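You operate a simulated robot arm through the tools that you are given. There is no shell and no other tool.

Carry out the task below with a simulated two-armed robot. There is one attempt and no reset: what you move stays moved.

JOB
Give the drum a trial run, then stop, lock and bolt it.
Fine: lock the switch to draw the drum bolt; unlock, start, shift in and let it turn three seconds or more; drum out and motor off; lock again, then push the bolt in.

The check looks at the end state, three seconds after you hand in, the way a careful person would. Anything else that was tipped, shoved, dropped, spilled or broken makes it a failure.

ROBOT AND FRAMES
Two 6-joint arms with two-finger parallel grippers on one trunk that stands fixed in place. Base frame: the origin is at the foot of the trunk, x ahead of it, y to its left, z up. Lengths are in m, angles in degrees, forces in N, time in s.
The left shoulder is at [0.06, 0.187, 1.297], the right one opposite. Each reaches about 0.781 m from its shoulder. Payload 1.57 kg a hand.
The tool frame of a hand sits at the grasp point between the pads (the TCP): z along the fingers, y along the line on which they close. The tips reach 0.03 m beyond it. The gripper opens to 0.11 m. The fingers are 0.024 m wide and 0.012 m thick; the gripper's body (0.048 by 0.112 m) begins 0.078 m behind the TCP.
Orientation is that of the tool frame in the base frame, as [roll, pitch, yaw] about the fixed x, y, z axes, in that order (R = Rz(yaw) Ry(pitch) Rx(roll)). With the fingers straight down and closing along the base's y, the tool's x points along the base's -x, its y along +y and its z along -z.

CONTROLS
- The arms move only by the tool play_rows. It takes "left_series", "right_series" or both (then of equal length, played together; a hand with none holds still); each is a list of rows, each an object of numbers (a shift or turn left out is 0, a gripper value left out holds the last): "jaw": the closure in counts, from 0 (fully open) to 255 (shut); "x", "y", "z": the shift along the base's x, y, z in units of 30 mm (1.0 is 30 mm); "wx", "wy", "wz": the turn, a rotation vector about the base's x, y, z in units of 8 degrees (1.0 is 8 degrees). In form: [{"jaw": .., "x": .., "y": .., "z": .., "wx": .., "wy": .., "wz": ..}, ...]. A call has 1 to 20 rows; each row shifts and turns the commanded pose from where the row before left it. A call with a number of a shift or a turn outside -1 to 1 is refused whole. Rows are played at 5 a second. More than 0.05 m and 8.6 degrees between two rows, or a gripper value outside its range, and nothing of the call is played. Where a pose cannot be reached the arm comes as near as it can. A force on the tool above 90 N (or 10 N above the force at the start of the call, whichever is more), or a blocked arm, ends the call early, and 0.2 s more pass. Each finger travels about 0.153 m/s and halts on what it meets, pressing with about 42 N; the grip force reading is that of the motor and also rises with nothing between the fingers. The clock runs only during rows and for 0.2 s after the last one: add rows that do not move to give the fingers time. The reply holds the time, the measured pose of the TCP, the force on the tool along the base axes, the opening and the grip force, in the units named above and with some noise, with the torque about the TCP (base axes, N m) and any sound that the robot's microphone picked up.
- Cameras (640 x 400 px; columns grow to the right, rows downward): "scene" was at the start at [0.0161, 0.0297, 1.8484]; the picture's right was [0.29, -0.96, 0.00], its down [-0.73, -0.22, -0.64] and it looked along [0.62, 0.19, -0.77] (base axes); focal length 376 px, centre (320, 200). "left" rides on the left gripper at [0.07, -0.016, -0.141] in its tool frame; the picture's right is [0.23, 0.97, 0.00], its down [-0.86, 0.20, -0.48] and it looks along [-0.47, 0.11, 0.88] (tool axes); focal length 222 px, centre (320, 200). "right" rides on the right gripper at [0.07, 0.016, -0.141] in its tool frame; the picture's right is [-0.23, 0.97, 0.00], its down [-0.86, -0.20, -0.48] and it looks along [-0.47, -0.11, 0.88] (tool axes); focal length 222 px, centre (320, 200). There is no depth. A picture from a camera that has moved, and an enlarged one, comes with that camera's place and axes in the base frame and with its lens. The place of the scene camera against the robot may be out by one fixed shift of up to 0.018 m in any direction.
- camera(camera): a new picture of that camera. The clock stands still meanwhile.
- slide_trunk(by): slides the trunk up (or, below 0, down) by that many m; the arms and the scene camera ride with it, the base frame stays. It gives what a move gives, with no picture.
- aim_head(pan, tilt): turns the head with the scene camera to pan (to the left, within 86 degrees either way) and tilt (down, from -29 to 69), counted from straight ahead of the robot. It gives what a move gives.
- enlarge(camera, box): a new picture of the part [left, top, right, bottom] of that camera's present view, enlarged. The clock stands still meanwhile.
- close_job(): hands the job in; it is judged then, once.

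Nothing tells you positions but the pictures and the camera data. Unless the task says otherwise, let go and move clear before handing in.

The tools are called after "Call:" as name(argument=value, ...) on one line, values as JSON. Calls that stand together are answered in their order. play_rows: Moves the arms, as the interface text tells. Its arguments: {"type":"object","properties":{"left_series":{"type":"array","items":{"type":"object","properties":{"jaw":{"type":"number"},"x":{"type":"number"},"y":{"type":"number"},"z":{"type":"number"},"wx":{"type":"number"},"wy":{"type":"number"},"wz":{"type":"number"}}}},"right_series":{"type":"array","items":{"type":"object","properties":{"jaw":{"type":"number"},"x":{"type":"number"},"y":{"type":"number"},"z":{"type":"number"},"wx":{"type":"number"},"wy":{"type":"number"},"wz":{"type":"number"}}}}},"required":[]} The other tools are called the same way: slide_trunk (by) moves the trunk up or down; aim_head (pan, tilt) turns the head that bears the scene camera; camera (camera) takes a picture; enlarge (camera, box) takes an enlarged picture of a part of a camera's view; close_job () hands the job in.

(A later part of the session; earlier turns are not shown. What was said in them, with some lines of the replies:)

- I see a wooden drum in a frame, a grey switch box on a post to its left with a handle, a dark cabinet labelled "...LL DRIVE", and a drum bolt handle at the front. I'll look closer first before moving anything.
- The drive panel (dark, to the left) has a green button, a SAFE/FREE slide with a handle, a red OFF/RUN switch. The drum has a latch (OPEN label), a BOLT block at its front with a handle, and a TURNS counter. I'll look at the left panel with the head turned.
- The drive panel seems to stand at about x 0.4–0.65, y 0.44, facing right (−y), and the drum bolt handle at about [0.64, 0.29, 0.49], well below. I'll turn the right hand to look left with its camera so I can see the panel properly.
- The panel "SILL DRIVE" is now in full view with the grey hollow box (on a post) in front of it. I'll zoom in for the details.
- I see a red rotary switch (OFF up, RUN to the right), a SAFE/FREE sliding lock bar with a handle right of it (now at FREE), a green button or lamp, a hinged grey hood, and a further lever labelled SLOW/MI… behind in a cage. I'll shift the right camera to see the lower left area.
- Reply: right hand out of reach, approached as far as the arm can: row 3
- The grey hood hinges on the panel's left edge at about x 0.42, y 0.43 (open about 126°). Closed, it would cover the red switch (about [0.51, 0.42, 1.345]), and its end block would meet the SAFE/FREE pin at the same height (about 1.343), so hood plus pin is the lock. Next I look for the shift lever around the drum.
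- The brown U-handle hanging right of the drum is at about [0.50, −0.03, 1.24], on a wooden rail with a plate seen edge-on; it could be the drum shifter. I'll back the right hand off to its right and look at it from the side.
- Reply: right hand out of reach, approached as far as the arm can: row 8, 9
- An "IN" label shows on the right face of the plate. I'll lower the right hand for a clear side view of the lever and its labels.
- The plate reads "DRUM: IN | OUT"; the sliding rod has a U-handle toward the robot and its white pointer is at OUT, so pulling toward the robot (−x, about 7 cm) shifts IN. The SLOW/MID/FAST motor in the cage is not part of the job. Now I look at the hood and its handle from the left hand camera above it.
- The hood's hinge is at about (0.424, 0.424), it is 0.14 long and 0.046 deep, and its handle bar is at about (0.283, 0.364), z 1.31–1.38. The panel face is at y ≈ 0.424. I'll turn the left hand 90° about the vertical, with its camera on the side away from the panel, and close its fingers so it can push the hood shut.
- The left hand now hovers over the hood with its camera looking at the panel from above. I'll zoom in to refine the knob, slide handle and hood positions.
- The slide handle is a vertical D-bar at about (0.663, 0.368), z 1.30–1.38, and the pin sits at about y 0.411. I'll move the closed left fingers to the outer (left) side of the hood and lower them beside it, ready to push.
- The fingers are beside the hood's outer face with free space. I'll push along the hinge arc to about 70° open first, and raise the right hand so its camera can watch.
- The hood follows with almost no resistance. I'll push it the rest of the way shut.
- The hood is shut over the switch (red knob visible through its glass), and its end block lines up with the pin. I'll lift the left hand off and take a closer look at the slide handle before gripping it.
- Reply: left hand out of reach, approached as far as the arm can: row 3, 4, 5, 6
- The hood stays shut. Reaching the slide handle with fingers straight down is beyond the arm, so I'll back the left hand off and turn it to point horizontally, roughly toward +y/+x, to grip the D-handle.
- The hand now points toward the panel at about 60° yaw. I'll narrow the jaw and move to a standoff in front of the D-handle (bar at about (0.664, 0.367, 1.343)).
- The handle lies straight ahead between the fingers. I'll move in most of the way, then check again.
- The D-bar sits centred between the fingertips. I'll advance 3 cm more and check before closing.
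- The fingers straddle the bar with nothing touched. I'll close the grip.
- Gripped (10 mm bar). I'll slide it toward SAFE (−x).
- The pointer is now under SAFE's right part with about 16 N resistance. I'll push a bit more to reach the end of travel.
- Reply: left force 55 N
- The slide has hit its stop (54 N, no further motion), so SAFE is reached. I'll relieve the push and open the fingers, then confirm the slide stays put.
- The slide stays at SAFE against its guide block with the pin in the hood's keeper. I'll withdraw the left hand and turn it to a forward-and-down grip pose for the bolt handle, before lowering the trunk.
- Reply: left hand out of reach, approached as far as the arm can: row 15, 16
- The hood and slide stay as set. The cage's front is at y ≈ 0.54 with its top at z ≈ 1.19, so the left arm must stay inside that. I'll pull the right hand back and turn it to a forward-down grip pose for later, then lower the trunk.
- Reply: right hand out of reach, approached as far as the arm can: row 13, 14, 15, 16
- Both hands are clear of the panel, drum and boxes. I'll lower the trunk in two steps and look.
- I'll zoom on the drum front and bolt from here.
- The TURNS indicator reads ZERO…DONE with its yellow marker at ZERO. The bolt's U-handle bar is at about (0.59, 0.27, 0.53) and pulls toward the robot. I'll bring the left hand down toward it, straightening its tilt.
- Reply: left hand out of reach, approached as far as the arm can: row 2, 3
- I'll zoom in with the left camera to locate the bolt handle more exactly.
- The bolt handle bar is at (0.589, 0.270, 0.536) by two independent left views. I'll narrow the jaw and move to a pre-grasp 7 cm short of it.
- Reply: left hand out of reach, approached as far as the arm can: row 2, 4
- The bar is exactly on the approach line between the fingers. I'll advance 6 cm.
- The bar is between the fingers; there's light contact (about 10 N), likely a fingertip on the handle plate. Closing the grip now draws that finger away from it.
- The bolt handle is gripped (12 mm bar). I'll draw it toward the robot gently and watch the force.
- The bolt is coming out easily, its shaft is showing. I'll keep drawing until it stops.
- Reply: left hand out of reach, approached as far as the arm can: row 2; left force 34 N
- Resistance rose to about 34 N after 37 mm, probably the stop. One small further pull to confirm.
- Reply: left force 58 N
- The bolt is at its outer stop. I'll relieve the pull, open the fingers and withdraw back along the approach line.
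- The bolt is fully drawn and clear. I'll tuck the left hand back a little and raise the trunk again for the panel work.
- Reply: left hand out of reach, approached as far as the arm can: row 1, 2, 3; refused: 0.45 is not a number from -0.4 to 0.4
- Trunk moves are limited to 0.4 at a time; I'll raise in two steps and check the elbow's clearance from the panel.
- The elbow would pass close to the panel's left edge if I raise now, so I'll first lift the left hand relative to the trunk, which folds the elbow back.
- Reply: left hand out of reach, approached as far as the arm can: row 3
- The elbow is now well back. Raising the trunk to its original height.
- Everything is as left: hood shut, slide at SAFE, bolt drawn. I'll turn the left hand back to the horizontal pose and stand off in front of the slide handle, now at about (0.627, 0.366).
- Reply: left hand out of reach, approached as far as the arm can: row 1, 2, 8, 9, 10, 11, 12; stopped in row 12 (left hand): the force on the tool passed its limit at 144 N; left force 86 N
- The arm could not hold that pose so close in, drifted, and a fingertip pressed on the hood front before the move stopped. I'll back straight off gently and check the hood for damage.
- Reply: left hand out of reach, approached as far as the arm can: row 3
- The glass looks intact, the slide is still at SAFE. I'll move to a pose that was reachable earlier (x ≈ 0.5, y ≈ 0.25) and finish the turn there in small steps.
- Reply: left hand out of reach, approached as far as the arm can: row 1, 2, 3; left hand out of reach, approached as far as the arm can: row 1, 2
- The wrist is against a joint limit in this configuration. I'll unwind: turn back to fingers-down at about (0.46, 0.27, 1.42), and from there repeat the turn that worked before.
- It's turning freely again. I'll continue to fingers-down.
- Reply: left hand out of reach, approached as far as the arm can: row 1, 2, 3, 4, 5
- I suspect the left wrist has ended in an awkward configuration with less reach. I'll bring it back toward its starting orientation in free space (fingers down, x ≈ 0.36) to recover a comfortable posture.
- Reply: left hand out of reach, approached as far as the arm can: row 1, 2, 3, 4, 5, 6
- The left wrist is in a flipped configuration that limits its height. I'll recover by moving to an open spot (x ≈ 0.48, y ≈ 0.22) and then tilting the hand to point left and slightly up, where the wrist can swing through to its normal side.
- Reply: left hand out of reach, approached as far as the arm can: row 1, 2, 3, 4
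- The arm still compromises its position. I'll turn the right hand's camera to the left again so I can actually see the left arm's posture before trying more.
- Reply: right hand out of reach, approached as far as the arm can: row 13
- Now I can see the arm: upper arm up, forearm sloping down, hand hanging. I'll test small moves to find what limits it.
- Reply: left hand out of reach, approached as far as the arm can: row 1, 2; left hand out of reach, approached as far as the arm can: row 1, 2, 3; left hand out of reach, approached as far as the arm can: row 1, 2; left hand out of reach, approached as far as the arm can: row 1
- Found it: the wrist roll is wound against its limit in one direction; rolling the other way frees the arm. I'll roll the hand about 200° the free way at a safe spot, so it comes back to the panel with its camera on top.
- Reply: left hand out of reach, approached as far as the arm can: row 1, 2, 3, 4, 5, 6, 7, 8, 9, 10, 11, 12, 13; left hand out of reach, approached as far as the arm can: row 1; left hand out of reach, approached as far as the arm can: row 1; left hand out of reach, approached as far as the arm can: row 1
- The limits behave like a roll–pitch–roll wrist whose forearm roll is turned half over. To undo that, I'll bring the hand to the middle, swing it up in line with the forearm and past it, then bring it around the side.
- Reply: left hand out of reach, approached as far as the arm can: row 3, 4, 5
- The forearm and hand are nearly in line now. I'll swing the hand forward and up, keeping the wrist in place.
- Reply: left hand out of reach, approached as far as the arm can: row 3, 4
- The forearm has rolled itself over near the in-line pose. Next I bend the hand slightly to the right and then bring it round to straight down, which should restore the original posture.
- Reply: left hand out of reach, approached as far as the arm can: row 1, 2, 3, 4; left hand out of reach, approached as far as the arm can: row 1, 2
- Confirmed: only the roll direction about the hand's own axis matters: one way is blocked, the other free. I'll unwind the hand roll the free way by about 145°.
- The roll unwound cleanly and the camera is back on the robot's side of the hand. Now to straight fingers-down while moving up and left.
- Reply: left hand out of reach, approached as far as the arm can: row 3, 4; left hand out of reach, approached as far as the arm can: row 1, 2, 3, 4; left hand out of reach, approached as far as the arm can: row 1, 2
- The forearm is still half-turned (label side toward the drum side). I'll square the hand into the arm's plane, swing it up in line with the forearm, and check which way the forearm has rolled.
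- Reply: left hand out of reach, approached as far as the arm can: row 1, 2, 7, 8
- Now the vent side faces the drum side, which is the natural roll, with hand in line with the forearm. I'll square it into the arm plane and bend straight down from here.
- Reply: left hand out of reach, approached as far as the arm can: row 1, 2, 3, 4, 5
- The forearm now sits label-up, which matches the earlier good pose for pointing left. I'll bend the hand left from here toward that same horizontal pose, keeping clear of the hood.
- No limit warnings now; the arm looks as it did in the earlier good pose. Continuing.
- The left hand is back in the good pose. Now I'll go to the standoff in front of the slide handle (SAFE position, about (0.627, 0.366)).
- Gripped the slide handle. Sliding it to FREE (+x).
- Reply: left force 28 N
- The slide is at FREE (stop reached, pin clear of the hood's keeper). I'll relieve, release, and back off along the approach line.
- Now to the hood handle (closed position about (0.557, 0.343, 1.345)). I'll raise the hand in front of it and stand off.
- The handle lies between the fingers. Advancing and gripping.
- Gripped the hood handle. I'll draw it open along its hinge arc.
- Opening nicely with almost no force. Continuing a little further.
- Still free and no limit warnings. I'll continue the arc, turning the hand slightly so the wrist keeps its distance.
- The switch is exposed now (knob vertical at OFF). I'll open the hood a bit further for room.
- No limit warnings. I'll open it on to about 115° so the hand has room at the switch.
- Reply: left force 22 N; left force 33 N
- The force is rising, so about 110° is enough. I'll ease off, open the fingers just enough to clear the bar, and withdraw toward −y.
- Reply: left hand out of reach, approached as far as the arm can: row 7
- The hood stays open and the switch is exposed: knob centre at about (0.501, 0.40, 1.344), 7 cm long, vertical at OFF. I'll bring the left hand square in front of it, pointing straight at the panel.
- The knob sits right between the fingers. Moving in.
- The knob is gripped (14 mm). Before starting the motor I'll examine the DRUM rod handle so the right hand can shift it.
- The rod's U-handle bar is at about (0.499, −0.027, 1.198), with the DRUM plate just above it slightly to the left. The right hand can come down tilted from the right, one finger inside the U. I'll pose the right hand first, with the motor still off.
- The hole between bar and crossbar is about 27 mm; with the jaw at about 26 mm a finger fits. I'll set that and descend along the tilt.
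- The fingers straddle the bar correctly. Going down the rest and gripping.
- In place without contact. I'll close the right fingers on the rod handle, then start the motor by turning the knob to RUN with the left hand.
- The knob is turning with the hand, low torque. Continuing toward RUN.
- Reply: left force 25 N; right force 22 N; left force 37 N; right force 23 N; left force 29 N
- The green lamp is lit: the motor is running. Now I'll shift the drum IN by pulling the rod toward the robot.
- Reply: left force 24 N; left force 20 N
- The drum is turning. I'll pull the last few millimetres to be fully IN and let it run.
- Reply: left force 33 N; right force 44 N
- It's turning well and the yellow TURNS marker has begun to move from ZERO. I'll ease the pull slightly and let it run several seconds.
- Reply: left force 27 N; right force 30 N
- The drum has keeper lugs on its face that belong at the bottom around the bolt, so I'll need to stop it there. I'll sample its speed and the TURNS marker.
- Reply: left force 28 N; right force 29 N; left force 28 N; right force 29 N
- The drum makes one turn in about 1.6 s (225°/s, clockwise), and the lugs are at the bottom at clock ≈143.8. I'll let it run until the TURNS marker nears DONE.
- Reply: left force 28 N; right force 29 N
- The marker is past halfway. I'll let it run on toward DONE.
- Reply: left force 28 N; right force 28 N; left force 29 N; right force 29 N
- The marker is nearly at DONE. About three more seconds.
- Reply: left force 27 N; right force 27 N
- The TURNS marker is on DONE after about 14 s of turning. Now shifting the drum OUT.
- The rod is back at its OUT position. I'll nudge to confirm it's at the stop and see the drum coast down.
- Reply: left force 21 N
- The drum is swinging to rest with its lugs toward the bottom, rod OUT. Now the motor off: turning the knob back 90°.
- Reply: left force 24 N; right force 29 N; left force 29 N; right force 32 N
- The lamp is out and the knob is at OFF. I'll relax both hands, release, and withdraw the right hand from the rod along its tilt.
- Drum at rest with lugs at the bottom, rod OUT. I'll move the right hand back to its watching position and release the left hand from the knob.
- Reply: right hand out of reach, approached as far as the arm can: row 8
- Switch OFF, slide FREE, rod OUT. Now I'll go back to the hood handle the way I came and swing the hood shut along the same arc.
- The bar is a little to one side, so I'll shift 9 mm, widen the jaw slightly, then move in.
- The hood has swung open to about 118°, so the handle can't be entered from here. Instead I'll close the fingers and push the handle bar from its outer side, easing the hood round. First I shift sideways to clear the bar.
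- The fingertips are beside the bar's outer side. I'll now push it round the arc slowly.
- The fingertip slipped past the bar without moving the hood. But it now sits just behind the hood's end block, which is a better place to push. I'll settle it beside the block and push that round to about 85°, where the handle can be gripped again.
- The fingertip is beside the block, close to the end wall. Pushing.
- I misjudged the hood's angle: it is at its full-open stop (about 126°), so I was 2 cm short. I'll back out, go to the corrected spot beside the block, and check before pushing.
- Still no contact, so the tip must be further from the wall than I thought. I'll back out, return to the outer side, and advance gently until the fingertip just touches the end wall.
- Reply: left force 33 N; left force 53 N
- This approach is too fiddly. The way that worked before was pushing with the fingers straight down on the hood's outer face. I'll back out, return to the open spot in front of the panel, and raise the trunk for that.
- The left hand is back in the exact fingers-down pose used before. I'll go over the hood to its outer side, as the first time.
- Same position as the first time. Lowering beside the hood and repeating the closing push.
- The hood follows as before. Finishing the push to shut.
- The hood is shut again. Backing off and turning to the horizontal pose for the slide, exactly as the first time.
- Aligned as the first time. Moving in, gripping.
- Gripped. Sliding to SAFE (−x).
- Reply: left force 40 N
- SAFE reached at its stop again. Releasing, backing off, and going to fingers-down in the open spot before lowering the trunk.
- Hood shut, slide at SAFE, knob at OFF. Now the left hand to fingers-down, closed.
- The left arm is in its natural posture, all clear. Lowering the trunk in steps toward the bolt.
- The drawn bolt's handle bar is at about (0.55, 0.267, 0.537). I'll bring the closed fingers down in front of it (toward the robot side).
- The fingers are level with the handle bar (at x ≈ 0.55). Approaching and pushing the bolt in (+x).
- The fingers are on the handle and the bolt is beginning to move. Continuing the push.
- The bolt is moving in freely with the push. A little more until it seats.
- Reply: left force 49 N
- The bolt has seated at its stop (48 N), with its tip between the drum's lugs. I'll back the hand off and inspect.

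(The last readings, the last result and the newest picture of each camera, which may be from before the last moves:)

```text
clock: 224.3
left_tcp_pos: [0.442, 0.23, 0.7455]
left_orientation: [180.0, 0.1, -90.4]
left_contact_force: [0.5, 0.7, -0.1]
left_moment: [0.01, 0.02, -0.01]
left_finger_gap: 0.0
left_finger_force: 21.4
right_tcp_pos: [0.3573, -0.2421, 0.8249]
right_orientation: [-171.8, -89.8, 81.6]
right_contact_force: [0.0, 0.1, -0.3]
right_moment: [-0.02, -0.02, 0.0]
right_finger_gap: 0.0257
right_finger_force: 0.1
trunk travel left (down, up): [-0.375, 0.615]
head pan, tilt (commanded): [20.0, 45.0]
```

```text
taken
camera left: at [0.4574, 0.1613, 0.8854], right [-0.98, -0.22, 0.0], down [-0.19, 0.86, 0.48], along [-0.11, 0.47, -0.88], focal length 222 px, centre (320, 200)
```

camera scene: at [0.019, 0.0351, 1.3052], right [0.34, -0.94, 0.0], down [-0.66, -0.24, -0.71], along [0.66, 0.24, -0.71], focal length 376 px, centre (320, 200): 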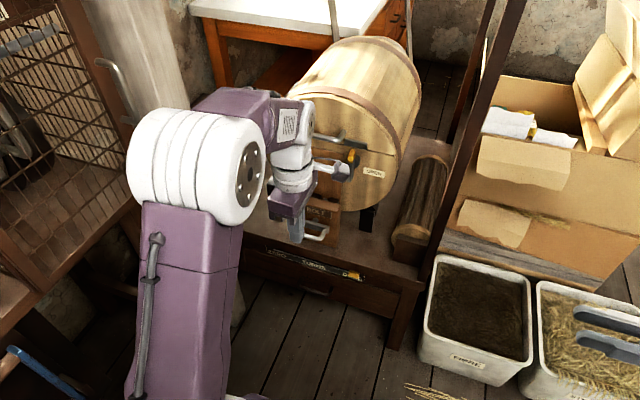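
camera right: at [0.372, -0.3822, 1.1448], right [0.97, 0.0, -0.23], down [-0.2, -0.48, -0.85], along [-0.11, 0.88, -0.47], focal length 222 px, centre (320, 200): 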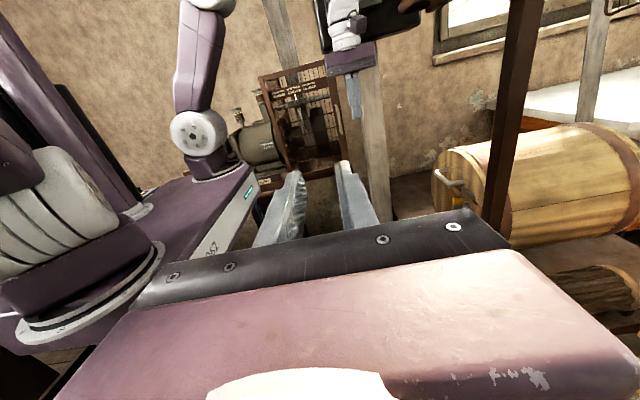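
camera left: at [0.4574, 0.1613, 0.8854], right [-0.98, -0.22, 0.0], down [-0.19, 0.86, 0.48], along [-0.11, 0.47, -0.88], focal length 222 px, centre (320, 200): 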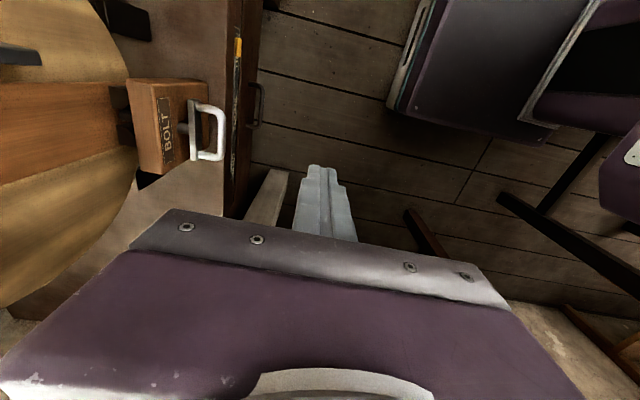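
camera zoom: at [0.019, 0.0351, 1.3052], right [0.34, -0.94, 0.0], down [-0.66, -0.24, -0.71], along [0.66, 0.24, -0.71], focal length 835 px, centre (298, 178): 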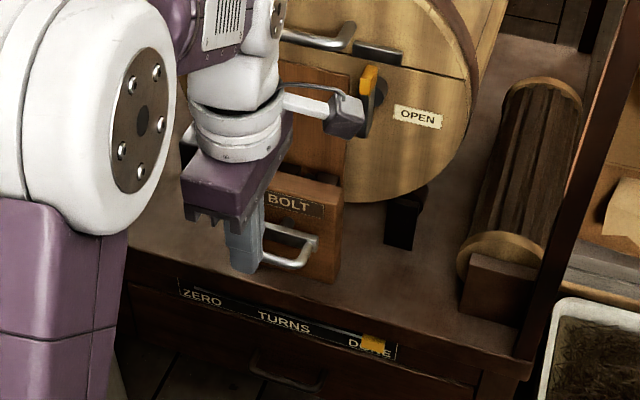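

The bolt is in as at the start. I'll check the panel, the rod and the rest before handing in.

Call:
aim_head(pan=38, tilt=5)

Call:
camera(camera="scene")

Call:
enlarge(camera="scene", box=[220, 100, 420, 250])

Call:
aim_head(pan=0, tilt=20)

Call:
camera(camera="scene")

```text
clock: 225.4
left_tcp_pos: [0.4427, 0.231, 0.7444]
left_orientation: [-179.9, 0.0, -90.4]
left_contact_force: [-0.7, 0.0, 0.0]
left_moment: [-0.02, 0.04, -0.01]
left_finger_gap: 0.0
left_finger_force: 21.0
right_tcp_pos: [0.3561, -0.2415, 0.8249]
right_orientation: [-173.4, -89.8, 83.2]
right_contact_force: [0.2, -0.4, -0.3]
right_moment: [0.05, 0.01, 0.02]
right_finger_gap: 0.0257
right_finger_force: 0.1
trunk travel left (down, up): [-0.375, 0.615]
head pan, tilt (commanded): [38.0, 5.0]
```

```text
taken
camera scene: at [0.0148, 0.0638, 1.3681], right [0.62, -0.79, 0.0], down [-0.07, -0.05, -1.0], along [0.79, 0.61, -0.09], focal length 376 px, centre (320, 200)
```

scene: 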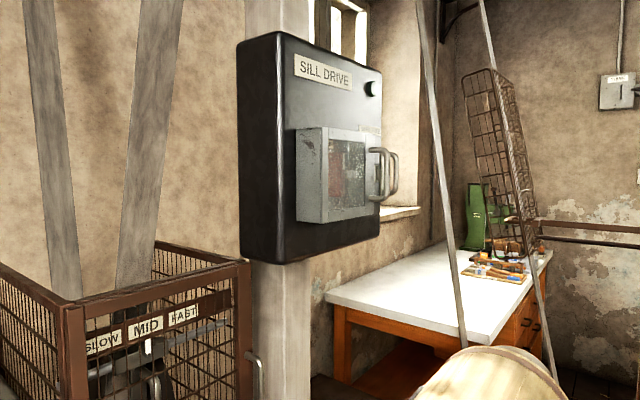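

```text
2.67 times, centred on (320, 175) of scene
camera zoom: at [0.0148, 0.0638, 1.3681], right [0.62, -0.79, 0.0], down [-0.07, -0.05, -1.0], along [0.79, 0.61, -0.09], focal length 1002 px, centre (320, 267)
```

zoom: 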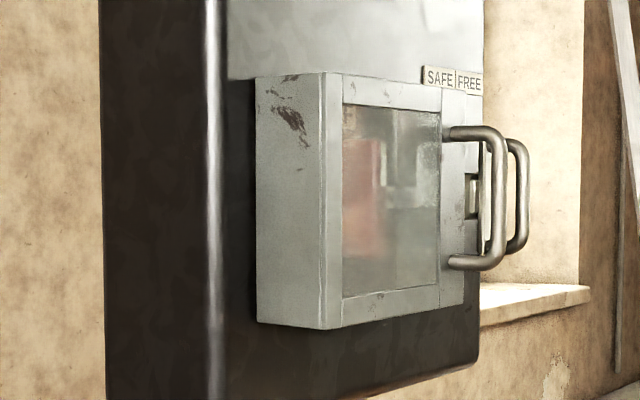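

```text
clock: 226.4
left_tcp_pos: [0.4434, 0.2312, 0.7453]
left_orientation: [180.0, 0.1, -90.5]
left_contact_force: [-0.8, -0.2, -1.1]
left_moment: [0.0, 0.01, 0.03]
left_finger_gap: 0.0003
left_finger_force: 21.1
right_tcp_pos: [0.3558, -0.242, 0.8249]
right_orientation: [-173.9, -89.8, 83.6]
right_contact_force: [-0.8, 0.7, -0.5]
right_moment: [0.02, -0.01, -0.02]
right_finger_gap: 0.0258
right_finger_force: 0.1
trunk travel left (down, up): [-0.375, 0.615]
head pan, tilt (commanded): [0.0, 20.0]
```

```text
taken
camera scene: at [0.0355, 0.0073, 1.3439], right [0.0, -1.0, 0.0], down [-0.34, 0.0, -0.94], along [0.94, 0.0, -0.34], focal length 376 px, centre (320, 200)
```

scene: 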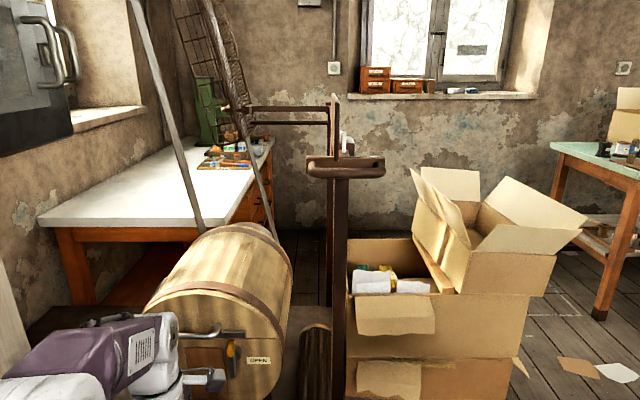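

Everything checks out:
- Hood shut with the slide at SAFE.
- Knob at OFF and the lamp dark.
- Rod at OUT.
- TURNS marker on DONE.
- Drum at rest with the bolt home.

Both hands are clear of everything, so I'm handing in.

Call:
close_job()

```text
The job is handed in.
```

The trial run is done and the job is handed in; I haven't been given a verdict. At hand-in the drum was stopped, locked and bolted, and both hands were clear.

- **Bolt drawn:** I closed the hood over the switch, slid the lock to SAFE and pulled the drum bolt out to its stop.
- **Trial run:** I unlocked, opened the hood, turned the switch to RUN and shifted the drum in. It turned for about 14 seconds, until the TURNS marker reached DONE.
- **Stopped:** I shifted the drum out and turned the switch to OFF. The drum came to rest with its lugs at the bottom, lined up for the bolt.
- **Locked and bolted:** I closed the hood, slid the lock back to SAFE and pushed the bolt in to its stop.

Midway, the left arm ran into its joint limits and a fingertip pressed on the front of the hood, with the force peaking at 144 N. Closing the hood later took a few tries, one of which pressed on its edge with about 50 N. The glass looks intact and the hood moves and locks normally. I saw nothing else knocked, shifted or spilled.
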